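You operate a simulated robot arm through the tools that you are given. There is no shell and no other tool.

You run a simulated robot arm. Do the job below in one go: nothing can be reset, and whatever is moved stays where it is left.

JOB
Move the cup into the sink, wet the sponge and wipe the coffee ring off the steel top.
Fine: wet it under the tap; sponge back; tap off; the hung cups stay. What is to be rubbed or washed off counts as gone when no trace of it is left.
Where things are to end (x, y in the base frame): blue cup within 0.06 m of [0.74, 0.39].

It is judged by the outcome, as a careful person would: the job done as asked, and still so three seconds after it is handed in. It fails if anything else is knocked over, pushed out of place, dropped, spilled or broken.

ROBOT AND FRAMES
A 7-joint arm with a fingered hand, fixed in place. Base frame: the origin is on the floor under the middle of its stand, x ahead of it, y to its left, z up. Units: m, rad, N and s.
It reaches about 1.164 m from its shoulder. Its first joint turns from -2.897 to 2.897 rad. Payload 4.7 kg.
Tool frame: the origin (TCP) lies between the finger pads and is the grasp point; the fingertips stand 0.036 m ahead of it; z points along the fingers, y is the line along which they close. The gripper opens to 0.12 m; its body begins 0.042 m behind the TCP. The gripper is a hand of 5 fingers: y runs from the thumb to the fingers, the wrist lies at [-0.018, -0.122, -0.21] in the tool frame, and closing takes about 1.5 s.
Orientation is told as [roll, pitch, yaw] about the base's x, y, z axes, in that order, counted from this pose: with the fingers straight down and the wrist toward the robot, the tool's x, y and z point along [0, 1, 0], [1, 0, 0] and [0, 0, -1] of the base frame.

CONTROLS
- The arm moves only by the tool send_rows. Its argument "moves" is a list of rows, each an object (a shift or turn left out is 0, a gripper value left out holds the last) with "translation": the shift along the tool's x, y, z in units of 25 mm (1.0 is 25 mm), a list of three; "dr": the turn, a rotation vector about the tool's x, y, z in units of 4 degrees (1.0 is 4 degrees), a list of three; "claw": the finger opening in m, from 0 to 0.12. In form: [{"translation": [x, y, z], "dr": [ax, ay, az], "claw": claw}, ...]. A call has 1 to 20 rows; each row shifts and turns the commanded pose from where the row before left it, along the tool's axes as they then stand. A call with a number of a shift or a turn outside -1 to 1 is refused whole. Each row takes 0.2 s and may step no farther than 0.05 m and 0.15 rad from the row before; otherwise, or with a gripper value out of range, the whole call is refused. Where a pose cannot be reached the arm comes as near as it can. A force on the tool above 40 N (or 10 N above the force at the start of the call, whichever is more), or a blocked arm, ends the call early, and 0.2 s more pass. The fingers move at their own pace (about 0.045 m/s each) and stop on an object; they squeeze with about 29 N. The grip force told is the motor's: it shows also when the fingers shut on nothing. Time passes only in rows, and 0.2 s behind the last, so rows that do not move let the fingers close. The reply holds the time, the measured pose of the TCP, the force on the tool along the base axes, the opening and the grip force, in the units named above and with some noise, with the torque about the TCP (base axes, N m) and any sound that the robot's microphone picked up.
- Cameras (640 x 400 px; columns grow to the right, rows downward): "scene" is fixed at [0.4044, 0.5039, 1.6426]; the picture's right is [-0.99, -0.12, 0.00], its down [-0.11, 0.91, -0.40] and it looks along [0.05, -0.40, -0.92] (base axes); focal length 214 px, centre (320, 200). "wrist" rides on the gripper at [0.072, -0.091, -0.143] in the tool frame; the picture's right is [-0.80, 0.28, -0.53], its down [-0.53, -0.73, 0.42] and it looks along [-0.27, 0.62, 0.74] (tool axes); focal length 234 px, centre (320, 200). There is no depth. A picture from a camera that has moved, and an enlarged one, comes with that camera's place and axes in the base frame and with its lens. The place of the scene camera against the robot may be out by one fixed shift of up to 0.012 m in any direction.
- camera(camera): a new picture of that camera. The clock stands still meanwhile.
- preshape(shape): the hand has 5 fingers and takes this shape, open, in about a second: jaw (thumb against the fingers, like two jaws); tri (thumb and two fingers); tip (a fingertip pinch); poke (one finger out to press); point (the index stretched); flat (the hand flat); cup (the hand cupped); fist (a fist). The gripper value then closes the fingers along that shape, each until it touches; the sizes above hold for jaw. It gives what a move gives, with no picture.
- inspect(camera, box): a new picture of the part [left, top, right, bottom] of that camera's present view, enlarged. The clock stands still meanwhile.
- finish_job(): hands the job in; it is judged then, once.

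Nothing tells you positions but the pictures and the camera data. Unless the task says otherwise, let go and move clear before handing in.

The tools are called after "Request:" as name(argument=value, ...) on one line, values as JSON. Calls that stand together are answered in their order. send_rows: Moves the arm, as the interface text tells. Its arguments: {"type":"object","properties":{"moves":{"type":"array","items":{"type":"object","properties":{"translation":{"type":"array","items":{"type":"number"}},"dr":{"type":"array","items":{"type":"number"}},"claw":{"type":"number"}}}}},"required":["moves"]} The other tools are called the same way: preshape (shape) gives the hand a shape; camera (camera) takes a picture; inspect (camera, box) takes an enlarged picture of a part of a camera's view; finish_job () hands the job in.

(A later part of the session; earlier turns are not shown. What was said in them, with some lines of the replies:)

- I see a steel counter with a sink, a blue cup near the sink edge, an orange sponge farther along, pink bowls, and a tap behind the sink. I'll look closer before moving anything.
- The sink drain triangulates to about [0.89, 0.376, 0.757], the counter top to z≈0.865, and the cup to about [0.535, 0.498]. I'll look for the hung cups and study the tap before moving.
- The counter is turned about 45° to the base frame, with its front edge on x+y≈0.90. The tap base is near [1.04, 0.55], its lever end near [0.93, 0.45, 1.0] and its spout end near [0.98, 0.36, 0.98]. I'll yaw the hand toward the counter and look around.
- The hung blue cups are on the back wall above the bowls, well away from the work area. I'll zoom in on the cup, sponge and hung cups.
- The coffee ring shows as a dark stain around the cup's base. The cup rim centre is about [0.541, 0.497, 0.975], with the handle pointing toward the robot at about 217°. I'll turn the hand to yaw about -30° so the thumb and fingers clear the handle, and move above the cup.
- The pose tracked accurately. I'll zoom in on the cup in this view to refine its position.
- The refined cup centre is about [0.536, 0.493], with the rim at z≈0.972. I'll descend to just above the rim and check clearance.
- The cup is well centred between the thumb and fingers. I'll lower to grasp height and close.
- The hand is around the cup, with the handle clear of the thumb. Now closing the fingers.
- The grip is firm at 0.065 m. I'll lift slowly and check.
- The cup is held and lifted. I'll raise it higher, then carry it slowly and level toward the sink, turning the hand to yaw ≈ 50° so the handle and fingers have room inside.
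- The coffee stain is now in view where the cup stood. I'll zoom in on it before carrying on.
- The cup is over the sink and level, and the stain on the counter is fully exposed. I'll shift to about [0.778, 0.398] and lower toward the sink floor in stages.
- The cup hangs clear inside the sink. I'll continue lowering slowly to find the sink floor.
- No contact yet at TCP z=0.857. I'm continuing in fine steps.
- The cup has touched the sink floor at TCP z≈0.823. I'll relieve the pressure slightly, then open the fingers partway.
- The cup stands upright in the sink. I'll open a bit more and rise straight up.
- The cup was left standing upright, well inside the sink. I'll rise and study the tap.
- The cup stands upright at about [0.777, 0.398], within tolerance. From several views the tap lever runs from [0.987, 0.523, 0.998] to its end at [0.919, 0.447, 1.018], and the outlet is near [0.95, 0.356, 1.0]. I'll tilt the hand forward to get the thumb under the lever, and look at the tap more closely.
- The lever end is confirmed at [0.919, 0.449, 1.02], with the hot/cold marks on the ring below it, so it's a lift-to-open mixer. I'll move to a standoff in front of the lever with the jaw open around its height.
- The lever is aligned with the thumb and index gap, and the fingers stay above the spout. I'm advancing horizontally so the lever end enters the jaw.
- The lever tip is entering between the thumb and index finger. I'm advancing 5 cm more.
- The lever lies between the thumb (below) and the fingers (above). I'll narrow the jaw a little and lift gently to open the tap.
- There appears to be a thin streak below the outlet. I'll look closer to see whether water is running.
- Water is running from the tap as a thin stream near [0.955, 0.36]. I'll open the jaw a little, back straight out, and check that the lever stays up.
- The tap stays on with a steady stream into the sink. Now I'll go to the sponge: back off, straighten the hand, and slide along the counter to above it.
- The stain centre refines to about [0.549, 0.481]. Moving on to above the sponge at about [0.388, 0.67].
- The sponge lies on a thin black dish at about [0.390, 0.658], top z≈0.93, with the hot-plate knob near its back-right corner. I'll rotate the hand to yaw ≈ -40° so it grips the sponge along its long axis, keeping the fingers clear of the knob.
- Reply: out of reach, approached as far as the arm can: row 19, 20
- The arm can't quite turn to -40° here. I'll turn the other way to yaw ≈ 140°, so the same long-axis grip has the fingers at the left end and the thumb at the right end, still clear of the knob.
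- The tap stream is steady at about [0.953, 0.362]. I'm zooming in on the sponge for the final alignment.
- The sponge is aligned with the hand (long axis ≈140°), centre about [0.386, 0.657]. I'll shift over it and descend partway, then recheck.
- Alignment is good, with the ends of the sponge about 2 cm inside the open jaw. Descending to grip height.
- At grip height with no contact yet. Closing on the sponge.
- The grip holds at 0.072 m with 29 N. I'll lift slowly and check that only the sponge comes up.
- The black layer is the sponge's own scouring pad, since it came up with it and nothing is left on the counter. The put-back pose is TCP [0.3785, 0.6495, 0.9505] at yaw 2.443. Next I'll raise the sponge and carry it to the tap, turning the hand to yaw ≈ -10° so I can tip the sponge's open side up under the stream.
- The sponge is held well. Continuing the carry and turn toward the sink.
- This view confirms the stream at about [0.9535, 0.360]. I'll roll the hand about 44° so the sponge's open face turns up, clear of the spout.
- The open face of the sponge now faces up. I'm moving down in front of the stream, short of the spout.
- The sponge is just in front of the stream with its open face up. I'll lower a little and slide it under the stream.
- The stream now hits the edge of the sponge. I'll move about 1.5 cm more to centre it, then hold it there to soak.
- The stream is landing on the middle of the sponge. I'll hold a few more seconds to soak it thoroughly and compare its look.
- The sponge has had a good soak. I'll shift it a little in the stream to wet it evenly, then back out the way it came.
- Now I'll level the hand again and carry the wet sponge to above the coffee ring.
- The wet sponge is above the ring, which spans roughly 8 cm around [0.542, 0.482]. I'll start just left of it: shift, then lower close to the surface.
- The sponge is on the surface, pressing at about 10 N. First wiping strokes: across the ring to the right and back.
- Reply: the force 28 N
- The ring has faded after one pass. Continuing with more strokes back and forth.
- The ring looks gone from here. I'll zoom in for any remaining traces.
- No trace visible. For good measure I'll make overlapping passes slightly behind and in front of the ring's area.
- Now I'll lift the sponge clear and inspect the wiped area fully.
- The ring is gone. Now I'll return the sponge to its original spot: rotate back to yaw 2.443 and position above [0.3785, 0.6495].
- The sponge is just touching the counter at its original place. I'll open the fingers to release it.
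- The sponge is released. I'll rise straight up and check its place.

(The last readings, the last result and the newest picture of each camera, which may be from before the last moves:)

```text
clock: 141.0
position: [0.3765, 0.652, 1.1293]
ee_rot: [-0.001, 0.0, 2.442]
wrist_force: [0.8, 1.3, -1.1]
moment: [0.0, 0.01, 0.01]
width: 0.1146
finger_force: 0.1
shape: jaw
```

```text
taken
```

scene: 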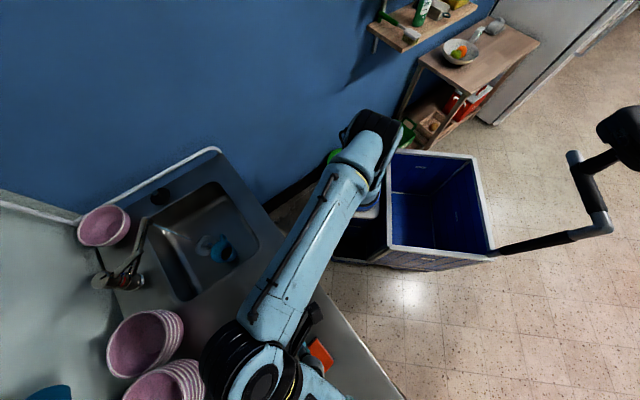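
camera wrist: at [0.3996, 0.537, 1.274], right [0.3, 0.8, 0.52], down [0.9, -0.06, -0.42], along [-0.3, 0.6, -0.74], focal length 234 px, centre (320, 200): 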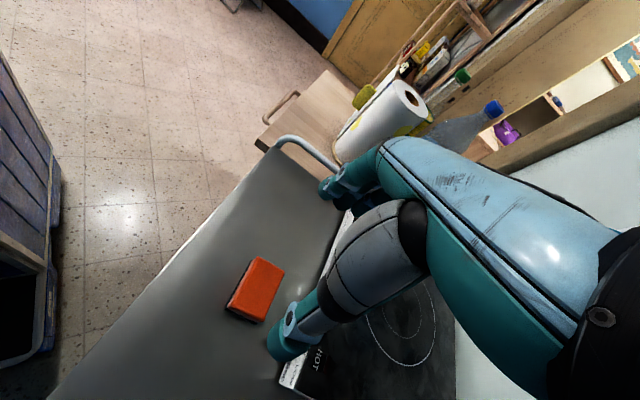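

The sponge is back in its place. Now the tap: turning and moving back to the sink.

Request:
send_rows(moves=[{"dr": [0, 0, 1], "translation": [0.008, -0.767, 0]}, {"dr": [0, 0, 1], "translation": [-0.046, -0.766, 0]}, {"dr": [0, 0, 1], "translation": [-0.099, -0.761, 0]}, {"dr": [0, 0, 1], "translation": [-0.151, -0.752, 0]}, {"dr": [0, 0, 1], "translation": [-0.204, -0.739, 0]}, {"dr": [0, 0, 1], "translation": [-0.254, -0.724, 0]}, {"dr": [0, 0, 1], "translation": [-0.304, -0.703, 0]}, {"dr": [0, 0, 1], "translation": [-0.354, -0.681, 0]}, {"dr": [0, 0, 1], "translation": [-0.399, -0.655, 0]}, {"dr": [0, 0, 1], "translation": [-0.444, -0.626, 0]}, {"dr": [0, 0, 1], "translation": [-0.487, -0.593, 0]}, {"dr": [0, 0, 1], "translation": [-0.527, -0.557, 0]}, {"dr": [0, 0, 1], "translation": [-0.565, -0.519, 0]}, {"dr": [0, 0, 1], "translation": [-0.599, -0.478, 0]}, {"dr": [0, 0, 1], "translation": [-0.631, -0.435, 0]}, {"dr": [0, 0, 1], "translation": [-0.66, -0.391, 0]}, {"dr": [0, 0, 1], "translation": [-0.686, -0.343, 0]}, {"dr": [0, 0, 1], "translation": [-0.709, -0.295, 0]}, {"dr": [0, 0, 1], "translation": [-0.726, -0.244, 0]}, {"dr": [0, 0, 1], "translation": [-0.743, -0.193, 0]}])

Request:
send_rows(moves=[{"dr": [0, 0, 1], "translation": [-0.754, -0.141, 0], "claw": 0.09}, {"dr": [0, 0, 1], "translation": [-0.762, -0.088, 0]}, {"dr": [0, 0, 1], "translation": [-0.766, -0.034, 0]}, {"dr": [0, 0, 1], "translation": [-0.767, 0.019, 0]}, {}])

Request:
camera(camera="wrist")

Request:
camera(camera="scene")

```text
clock: 145.2
position: [0.6683, 0.4012, 1.1309]
ee_rot: [0.0, -0.001, 1.048]
wrist_force: [-0.5, 0.5, 0.1]
moment: [0.0, 0.0, -0.04]
width: 0.1147
finger_force: 0.2
shape: jaw
```

```text
clock: 146.4
position: [0.7278, 0.351, 1.1309]
ee_rot: [0.0, 0.001, 0.766]
wrist_force: [0.5, 0.4, -0.2]
moment: [0.01, 0.0, -0.01]
width: 0.0906
finger_force: 0.1
shape: jaw
```

```text
taken
camera wrist: at [0.611, 0.3404, 1.2747], right [0.76, -0.38, 0.53], down [-0.16, -0.89, -0.42], along [0.63, 0.24, -0.74], focal length 234 px, centre (320, 200)
```

wrist: 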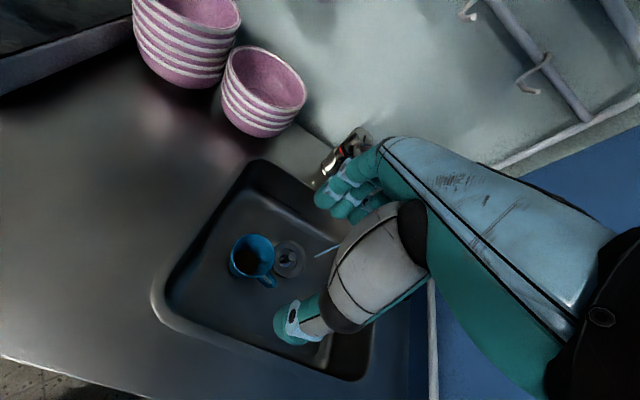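

```text
taken
```

scene: 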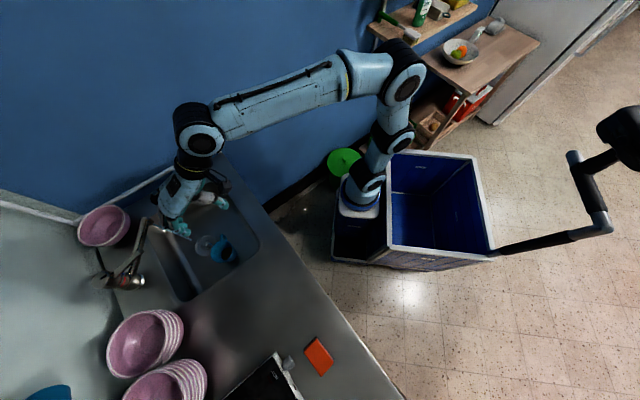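

The sponge is back where it was. With good light on it, I'll double-check the wiped area, then tilt the hand for the tap.

Request:
inspect(camera="scene", box=[230, 240, 350, 390])

Request:
inspect(camera="wrist", box=[0, 100, 200, 380])

Request:
send_rows(moves=[{"dr": [-1, 0, 0]}, {"dr": [-1, 0, 0]}, {"dr": [-1, 0, 0]}, {"dr": [-1, 0, 0]}, {"dr": [-1, 0, 0]}, {"dr": [-1, 0, 0]}, {"dr": [-1, 0, 0]}, {"dr": [-1, 0, 0]}, {"dr": [-1, 0, 0]}, {"dr": [-1, 0, 0]}, {"dr": [-1, 0, 0]}, {"dr": [-1, 0, 0]}, {"dr": [-1, 0, 0]}, {"dr": [-1, 0, 0]}, {}])

Request:
camera(camera="wrist")

```text
2.67 times, centred on (290, 315) of scene
camera zoom: at [0.4044, 0.5039, 1.6426], right [-0.99, -0.12, 0.0], down [-0.11, 0.91, -0.4], along [0.05, -0.4, -0.92], focal length 572 px, centre (400, -107)
```

zoom: 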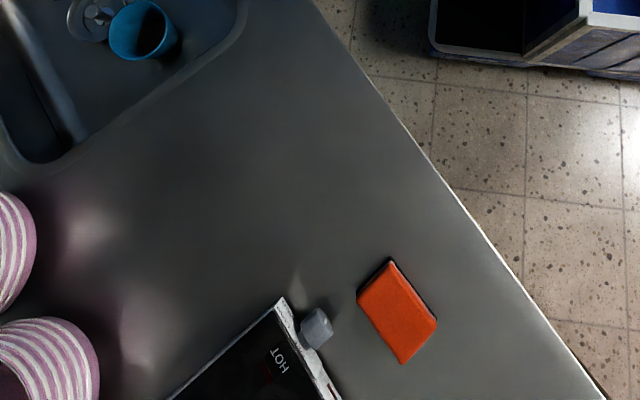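

```text
1.43 times, centred on (100, 240) of wrist
camera zoom: at [0.611, 0.3404, 1.2747], right [0.76, -0.38, 0.53], down [-0.16, -0.89, -0.42], along [0.63, 0.24, -0.74], focal length 334 px, centre (634, 143)
```

zoom: 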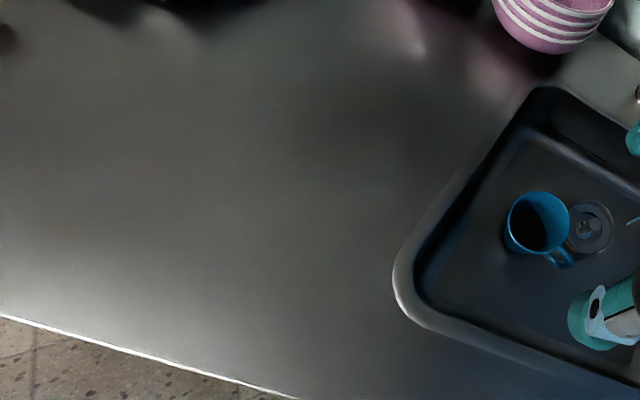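

```text
clock: 149.6
position: [0.7273, 0.3512, 1.1302]
ee_rot: [0.0, -0.978, 0.768]
wrist_force: [-0.1, 0.0, -0.2]
moment: [-0.01, -0.03, -0.01]
width: 0.0904
finger_force: 0.0
shape: jaw
```

```text
taken
camera wrist: at [0.554, 0.286, 1.1352], right [0.36, -0.77, 0.53], down [0.33, -0.42, -0.84], along [0.87, 0.48, 0.1], focal length 234 px, centre (320, 200)
```

wrist: 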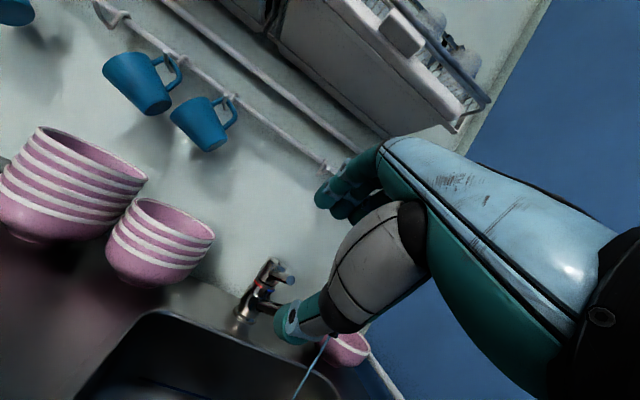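

The counter is clean. Now I'll locate the raised lever precisely.

Request:
inspect(camera="wrist", box=[220, 235, 340, 325])

Request:
inspect(camera="scene", box=[80, 160, 260, 300])

```text
4.44 times, centred on (280, 280) of wrist
camera zoom: at [0.554, 0.286, 1.1352], right [0.36, -0.77, 0.53], down [0.33, -0.42, -0.84], along [0.87, 0.48, 0.1], focal length 1041 px, centre (498, -156)
```

zoom: 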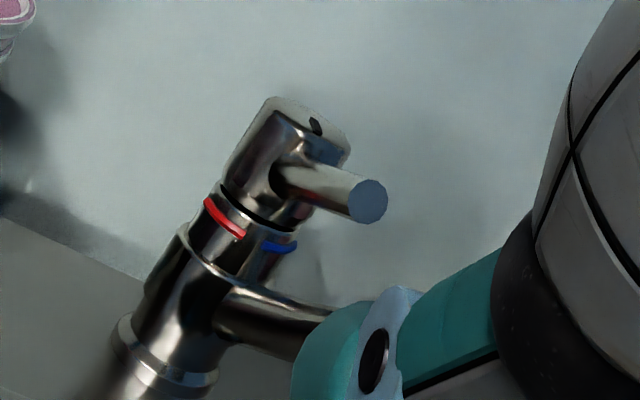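

```text
2.86 times, centred on (170, 230) of scene
camera zoom: at [0.4044, 0.5039, 1.6426], right [-0.99, -0.12, 0.0], down [-0.11, 0.91, -0.4], along [0.05, -0.4, -0.92], focal length 613 px, centre (749, 114)
```

zoom: 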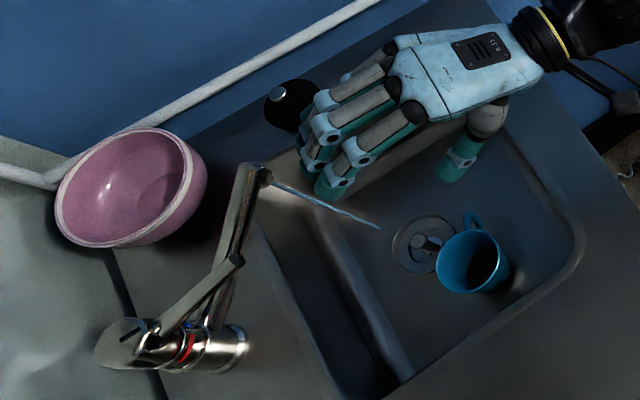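

The lever end is now at about [0.92, 0.454, 1.036], which is raised. I'll move to the standoff in front of it, as before.

Request:
send_rows(moves=[{"translation": [-0.357, -0.078, 0.783]}, {"translation": [-0.357, -0.078, 0.783]}, {"translation": [-0.357, -0.078, 0.783]}, {"translation": [-0.357, -0.078, 0.783]}, {"translation": [-0.357, -0.078, 0.783]}, {"translation": [-0.357, -0.078, 0.783]}, {"translation": [-0.357, -0.078, 0.783]}, {}])

Request:
camera(camera="wrist")

```text
clock: 151.4
position: [0.8469, 0.3791, 1.0415]
ee_rot: [0.0, -0.977, 0.768]
wrist_force: [-0.8, -0.3, 0.2]
moment: [-0.01, -0.04, 0.02]
width: 0.0901
finger_force: 0.0
shape: jaw
```

```text
taken
camera wrist: at [0.6733, 0.3151, 1.0473], right [0.36, -0.77, 0.53], down [0.33, -0.42, -0.84], along [0.87, 0.47, 0.1], focal length 234 px, centre (320, 200)
```

wrist: 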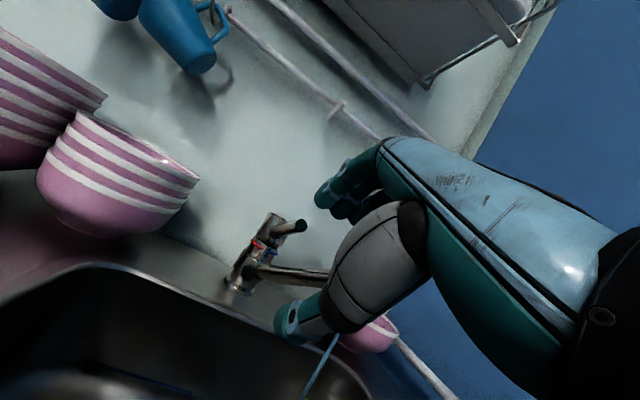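

Request:
send_rows(moves=[{"translation": [0, 0.447, 0.663]}, {"translation": [0, 0.447, 0.663]}, {"translation": [0, 0.447, 0.663]}, {"translation": [0, 0.447, 0.663]}, {"translation": [0, 0.447, 0.663]}, {"translation": [0, 0.447, 0.663]}, {}])

Request:
camera(camera="wrist")

Request:
inspect(camera="scene", box=[90, 190, 200, 290])

```text
clock: 153.0
position: [0.9326, 0.4647, 1.0429]
ee_rot: [0.001, -0.977, 0.769]
wrist_force: [-0.1, 0.1, -1.3]
moment: [0.01, 0.04, -0.01]
width: 0.0903
finger_force: 0.1
shape: jaw
```

```text
taken
camera wrist: at [0.7602, 0.3989, 1.0477], right [0.36, -0.77, 0.53], down [0.33, -0.42, -0.84], along [0.87, 0.47, 0.1], focal length 234 px, centre (320, 200)
```

wrist: 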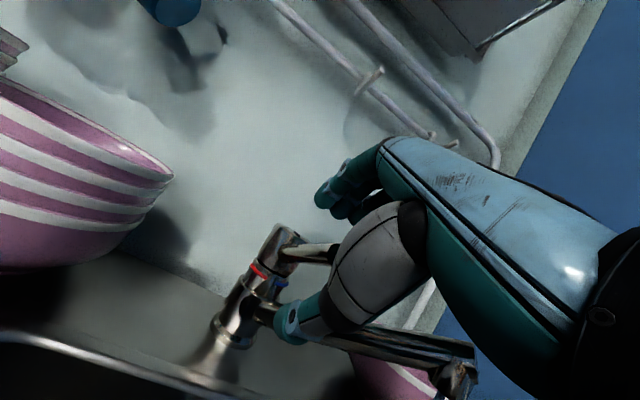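

```text
4.00 times, centred on (145, 240) of scene
camera zoom: at [0.4044, 0.5039, 1.6426], right [-0.99, -0.12, 0.0], down [-0.11, 0.91, -0.4], along [0.05, -0.4, -0.92], focal length 858 px, centre (1020, 40)
```

zoom: 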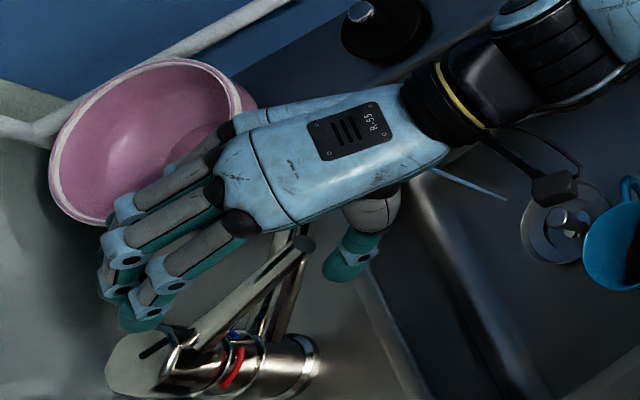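

The lever is again between the thumb and the index finger. I'll lower a little, narrow the jaw, and press down in small steps.

Request:
send_rows(moves=[{"translation": [0, -0.497, 0.335]}, {"claw": 0.05}, {}, {}, {}])

Request:
camera(camera="wrist")

Request:
inspect(camera="scene", box=[90, 190, 220, 290])

```text
clock: 154.2
position: [0.9333, 0.4647, 1.0269]
ee_rot: [0.001, -0.977, 0.769]
wrist_force: [0.1, 0.2, 1.0]
moment: [-0.02, -0.03, 0.01]
width: 0.0506
finger_force: 0.0
shape: jaw
```

```text
taken
camera wrist: at [0.76, 0.3989, 1.033], right [0.36, -0.77, 0.53], down [0.33, -0.42, -0.84], along [0.87, 0.47, 0.1], focal length 234 px, centre (320, 200)
```

wrist: 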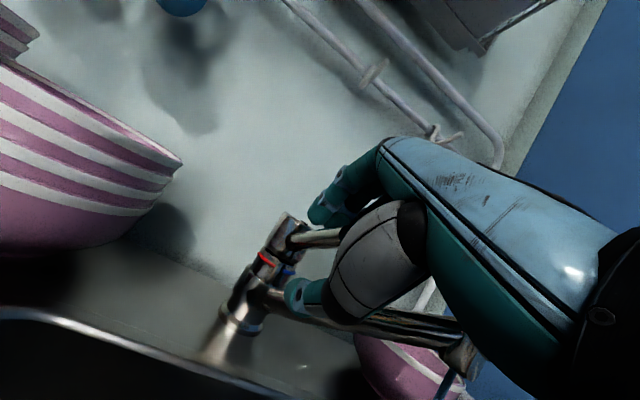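

```text
4.00 times, centred on (155, 240) of scene
camera zoom: at [0.4044, 0.5039, 1.6426], right [-0.99, -0.12, 0.0], down [-0.11, 0.91, -0.4], along [0.05, -0.4, -0.92], focal length 858 px, centre (980, 40)
```

zoom: 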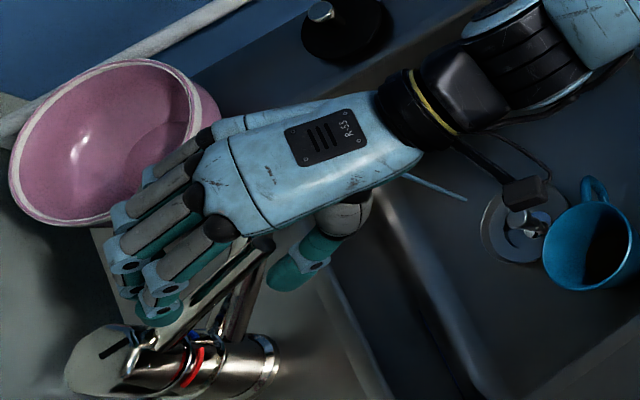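

Request:
send_rows(moves=[{"translation": [0, -0.166, 0.112]}, {"translation": [0, -0.166, 0.112]}, {"translation": [0, -0.166, 0.112]}, {}])

Request:
inspect(camera="scene", box=[90, 190, 220, 290])

Request:
camera(camera="wrist")

```text
clock: 155.2
position: [0.932, 0.4624, 1.0134]
ee_rot: [0.0, -0.978, 0.77]
wrist_force: [-2.5, -1.0, 5.3]
moment: [0.17, -0.12, 0.04]
width: 0.052
finger_force: 0.1
shape: jaw
```

```text
4.00 times, centred on (155, 240) of scene
camera zoom: at [0.4044, 0.5039, 1.6426], right [-0.99, -0.12, 0.0], down [-0.11, 0.91, -0.4], along [0.05, -0.4, -0.92], focal length 858 px, centre (980, 40)
```

zoom: 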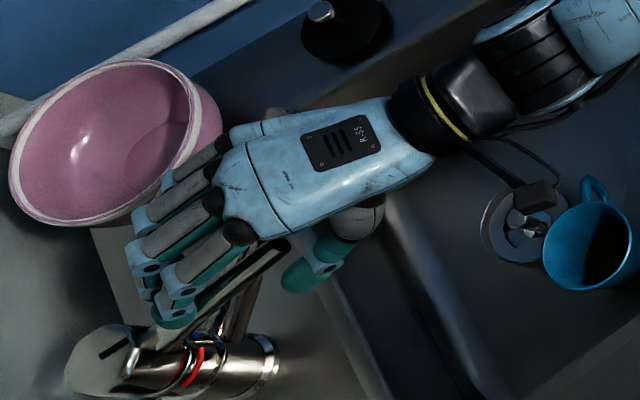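

```text
taken
camera wrist: at [0.7599, 0.3984, 1.0182], right [0.36, -0.77, 0.53], down [0.33, -0.42, -0.84], along [0.87, 0.47, 0.1], focal length 234 px, centre (320, 200)
```

wrist: 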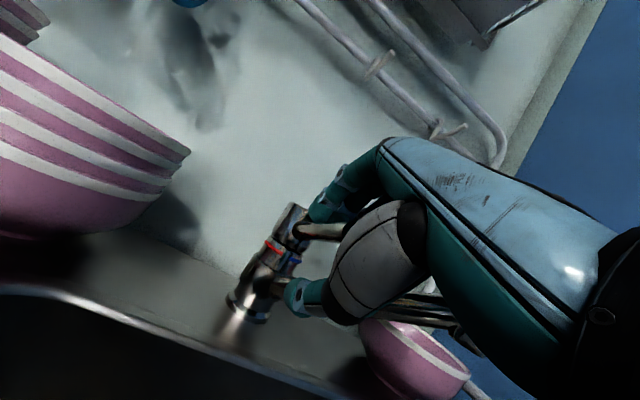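

The stream has disappeared, so the tap is closing. I'll press just a little more to make sure it's fully shut.

Request:
send_rows(moves=[{"translation": [0, -0.1, 0.067]}, {"translation": [0, -0.066, 0.045]}, {}])

Request:
inspect(camera="scene", box=[130, 190, 230, 270])

```text
clock: 156.0
position: [0.9335, 0.4643, 1.0084]
ee_rot: [0.0, -0.979, 0.77]
wrist_force: [-4.5, -2.7, 9.8]
moment: [0.41, -0.36, 0.09]
width: 0.0535
finger_force: 0.0
shape: jaw
```

```text
5.00 times, centred on (180, 230) of scene
camera zoom: at [0.4044, 0.5039, 1.6426], right [-0.99, -0.12, 0.0], down [-0.11, 0.91, -0.4], along [0.05, -0.4, -0.92], focal length 1072 px, centre (1020, 50)
```

zoom: 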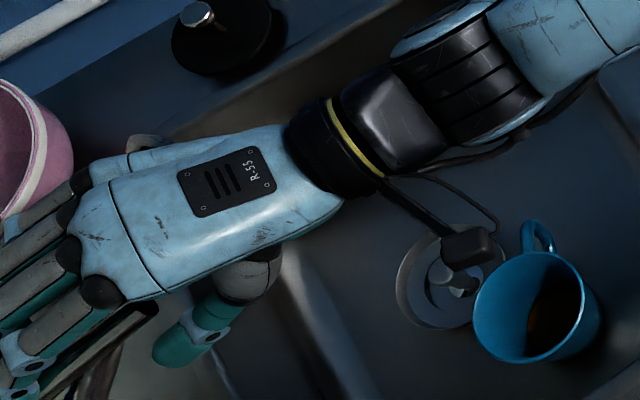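

Tap off: no stream, and the lever is firmly down. I'll open the jaw, rise a bit so neither finger touches the lever, and back straight out.

Request:
send_rows(moves=[{"claw": 0.09}, {}, {}, {"translation": [0, 0.398, -0.268]}, {}])

Request:
send_rows(moves=[{"translation": [0, -0.3, -0.45]}, {"translation": [0, -0.447, -0.663]}, {"translation": [0, -0.447, -0.663]}, {"translation": [0, -0.447, -0.663]}, {"translation": [0, -0.447, -0.663]}, {"translation": [0, -0.447, -0.663]}, {"translation": [0, -0.447, -0.663]}, {"translation": [0, -0.447, -0.663]}, {}])

Request:
camera(camera="wrist")

Request:
inspect(camera="scene", box=[80, 160, 260, 300])

```text
clock: 157.2
position: [0.9326, 0.4639, 1.0192]
ee_rot: [0.001, -0.977, 0.766]
wrist_force: [0.7, 0.9, -0.4]
moment: [0.01, 0.01, 0.02]
width: 0.0897
finger_force: 0.1
shape: jaw
```

```text
clock: 159.2
position: [0.8223, 0.3578, 1.0199]
ee_rot: [0.0, -0.979, 0.767]
wrist_force: [-0.4, 0.1, 0.5]
moment: [-0.03, -0.04, 0.02]
width: 0.0899
finger_force: 0.1
shape: jaw
```

```text
taken
camera wrist: at [0.6493, 0.292, 1.0243], right [0.36, -0.77, 0.53], down [0.33, -0.42, -0.84], along [0.87, 0.47, 0.1], focal length 234 px, centre (320, 200)
```

wrist: 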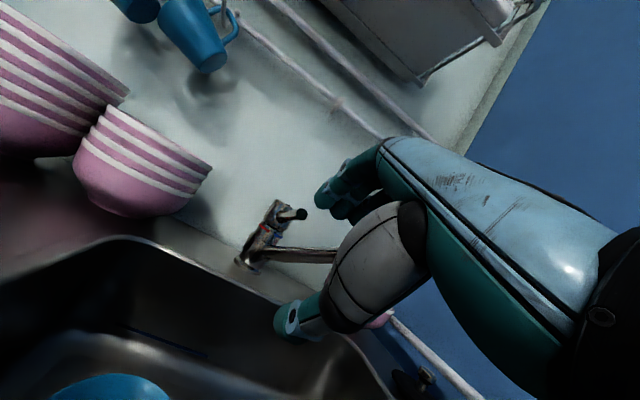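

```text
2.86 times, centred on (170, 230) of scene
camera zoom: at [0.4044, 0.5039, 1.6426], right [-0.99, -0.12, 0.0], down [-0.11, 0.91, -0.4], along [0.05, -0.4, -0.92], focal length 613 px, centre (749, 114)
```

zoom: 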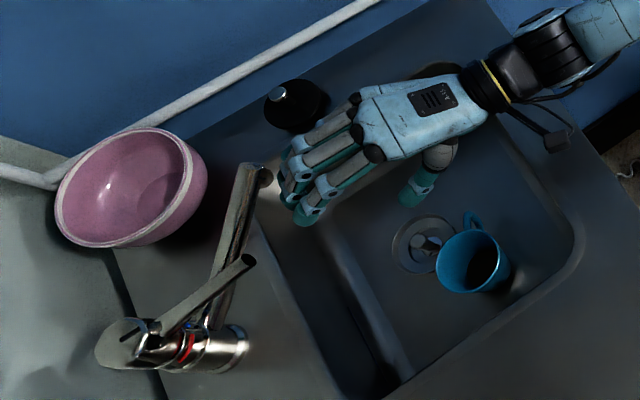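

The tap is off and the lever is back at its original position. Now I'll move the arm clear and upright for a final check.

Request:
send_rows(moves=[{"translation": [0, 0.15, -0.85]}, {"translation": [0, 0.15, -0.85]}, {"translation": [0, 0.15, -0.85]}, {"translation": [0, 0.15, -0.85]}, {"translation": [0, 0.15, -0.85]}, {"translation": [0, 0.15, -0.85]}, {"dr": [1, 0, 0]}, {"dr": [1, 0, 0]}, {"dr": [1, 0, 0]}, {"dr": [1, 0, 0]}, {"dr": [1, 0, 0]}, {"dr": [1, 0, 0]}, {"dr": [1, 0, 0]}, {"dr": [1, 0, 0]}, {"dr": [1, 0, 0]}, {"dr": [1, 0, 0]}, {"dr": [1, 0, 0]}, {"dr": [1, 0, 0]}, {"dr": [1, 0, 0]}, {"dr": [1, 0, 0]}])

Request:
send_rows(moves=[{"translation": [0, -0.7, -0.7]}, {"translation": [0, -0.9, -0.5]}, {"translation": [0, -0.9, -0.3]}, {"translation": [0, -0.9, -0.3]}, {"translation": [0, -0.9, 0]}, {"translation": [0, -0.9, 0]}, {"translation": [0, -0.7, 0]}, {}])

Request:
camera(camera="scene")

Request:
camera(camera="wrist")

```text
clock: 163.4
position: [0.7562, 0.2921, 1.1108]
ee_rot: [0.0, -0.002, 0.769]
wrist_force: [0.1, 0.0, -0.4]
moment: [0.02, 0.0, -0.02]
width: 0.0899
finger_force: 0.1
shape: jaw
```

```text
clock: 165.2
position: [0.6498, 0.1903, 1.1543]
ee_rot: [0.001, 0.001, 0.771]
wrist_force: [0.7, 0.0, -0.2]
moment: [-0.05, -0.03, -0.01]
width: 0.0899
finger_force: 0.0
shape: jaw
```

```text
taken
```

scene: 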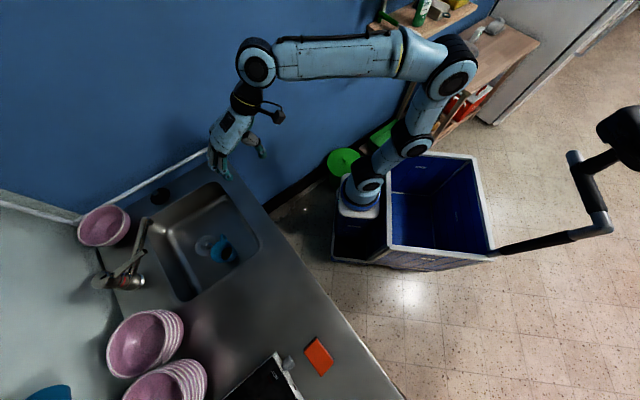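

```text
taken
camera wrist: at [0.5341, 0.1789, 1.2978], right [0.76, -0.38, 0.53], down [-0.16, -0.89, -0.42], along [0.63, 0.24, -0.74], focal length 234 px, centre (320, 200)
```

wrist: 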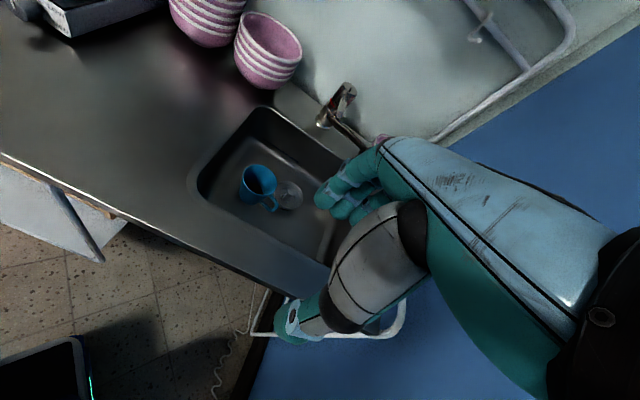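

Request:
inspect(camera="scene", box=[200, 220, 400, 400])

Request:
inspect(camera="scene", box=[240, 250, 320, 310])

Request:
inspect(camera="scene", box=[60, 140, 280, 320])

Request:
inspect(camera="wrist", box=[0, 0, 340, 240])

```text
2.22 times, centred on (300, 310) of scene
camera zoom: at [0.4044, 0.5039, 1.6426], right [-0.99, -0.12, 0.0], down [-0.11, 0.91, -0.4], along [0.05, -0.4, -0.92], focal length 477 px, centre (364, -44)
```

zoom: 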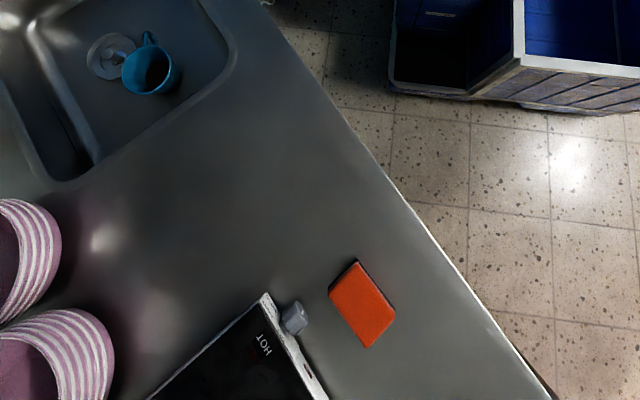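

```text
6.67 times, centred on (280, 280) of scene
camera zoom: at [0.4044, 0.5039, 1.6426], right [-0.99, -0.12, 0.0], down [-0.11, 0.91, -0.4], along [0.05, -0.4, -0.92], focal length 1430 px, centre (587, -333)
```

zoom: 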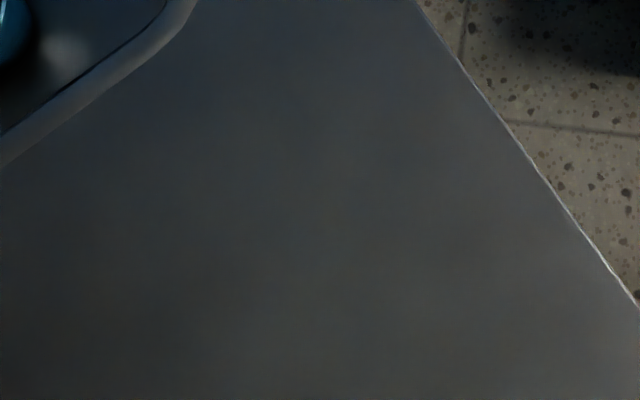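

```text
2.22 times, centred on (170, 230) of scene
camera zoom: at [0.4044, 0.5039, 1.6426], right [-0.99, -0.12, 0.0], down [-0.11, 0.91, -0.4], along [0.05, -0.4, -0.92], focal length 477 px, centre (653, 133)
```

zoom: 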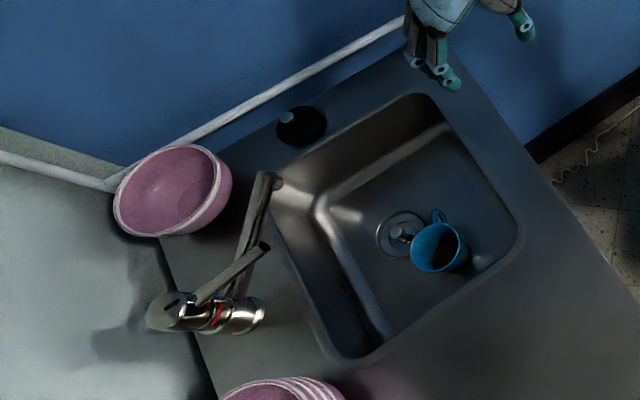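

```text
1.67 times, centred on (170, 120) of wrist
camera zoom: at [0.5341, 0.1789, 1.2978], right [0.76, -0.38, 0.53], down [-0.16, -0.89, -0.42], along [0.63, 0.24, -0.74], focal length 390 px, centre (570, 333)
```

zoom: 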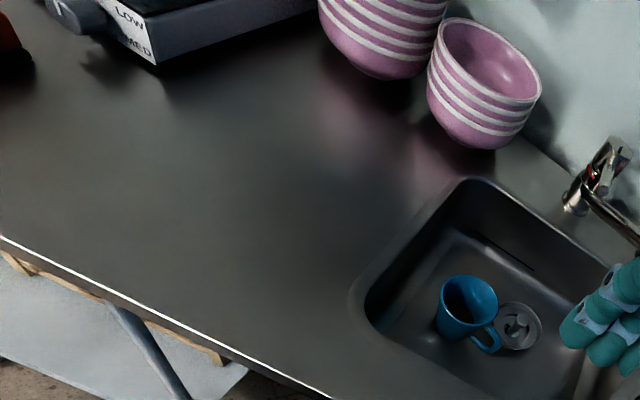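

Request:
inspect(camera="scene", box=[262, 266, 294, 298])

Request:
inspect(camera="wrist", box=[40, 80, 200, 220])

```text
12.50 times, centred on (278, 282) of scene
camera zoom: at [0.4044, 0.5039, 1.6426], right [-0.99, -0.12, 0.0], down [-0.11, 0.91, -0.4], along [0.05, -0.4, -0.92], focal length 2681 px, centre (845, -825)
```

zoom: 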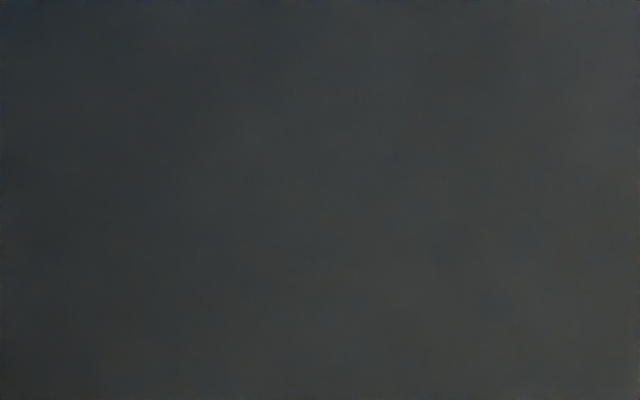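

```text
2.86 times, centred on (120, 150) of wrist
camera zoom: at [0.5341, 0.1789, 1.2978], right [0.76, -0.38, 0.53], down [-0.16, -0.89, -0.42], along [0.63, 0.24, -0.74], focal length 669 px, centre (891, 343)
```

zoom: 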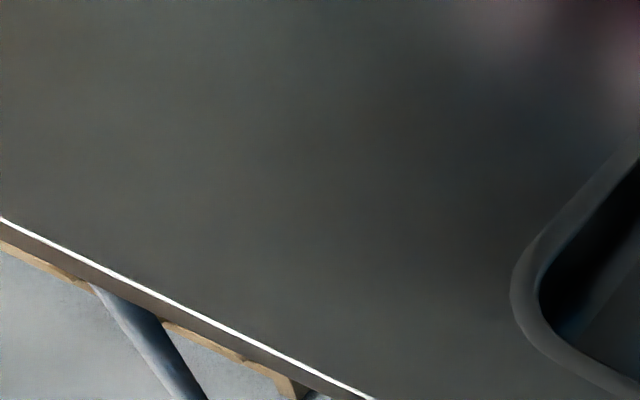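

The ring is gone without trace. The cup stands upright in the sink about 4 cm from the target point, within the 6 cm allowed. The sponge is back in its spot, the tap is off, and the hung cups and bowls are untouched. The arm is clear, so I'm handing in.

Request:
finish_job()

```text
The job is handed in.
```

The job is done and handed in: the cup is in the sink and the coffee ring is wiped off with no trace left in close-up views.

- **Cup:** it stands upright at about [0.777, 0.398]. That is roughly 0.04 m from the target, inside the 0.06 m limit, and I saw no coffee spill.
- **Sponge:** I held it in the tap stream for about 5 seconds before wiping. I couldn't confirm from the pictures that it was soaked, but the ring came off. It is back in its original spot.
- **Tap:** it ran from when I opened it until the sponge was back, then I pressed the lever down. No stream shows in the final pictures.
- **Everything else:** the hung cups, bowls and hot plate were not touched, and the arm is clear of the counter.
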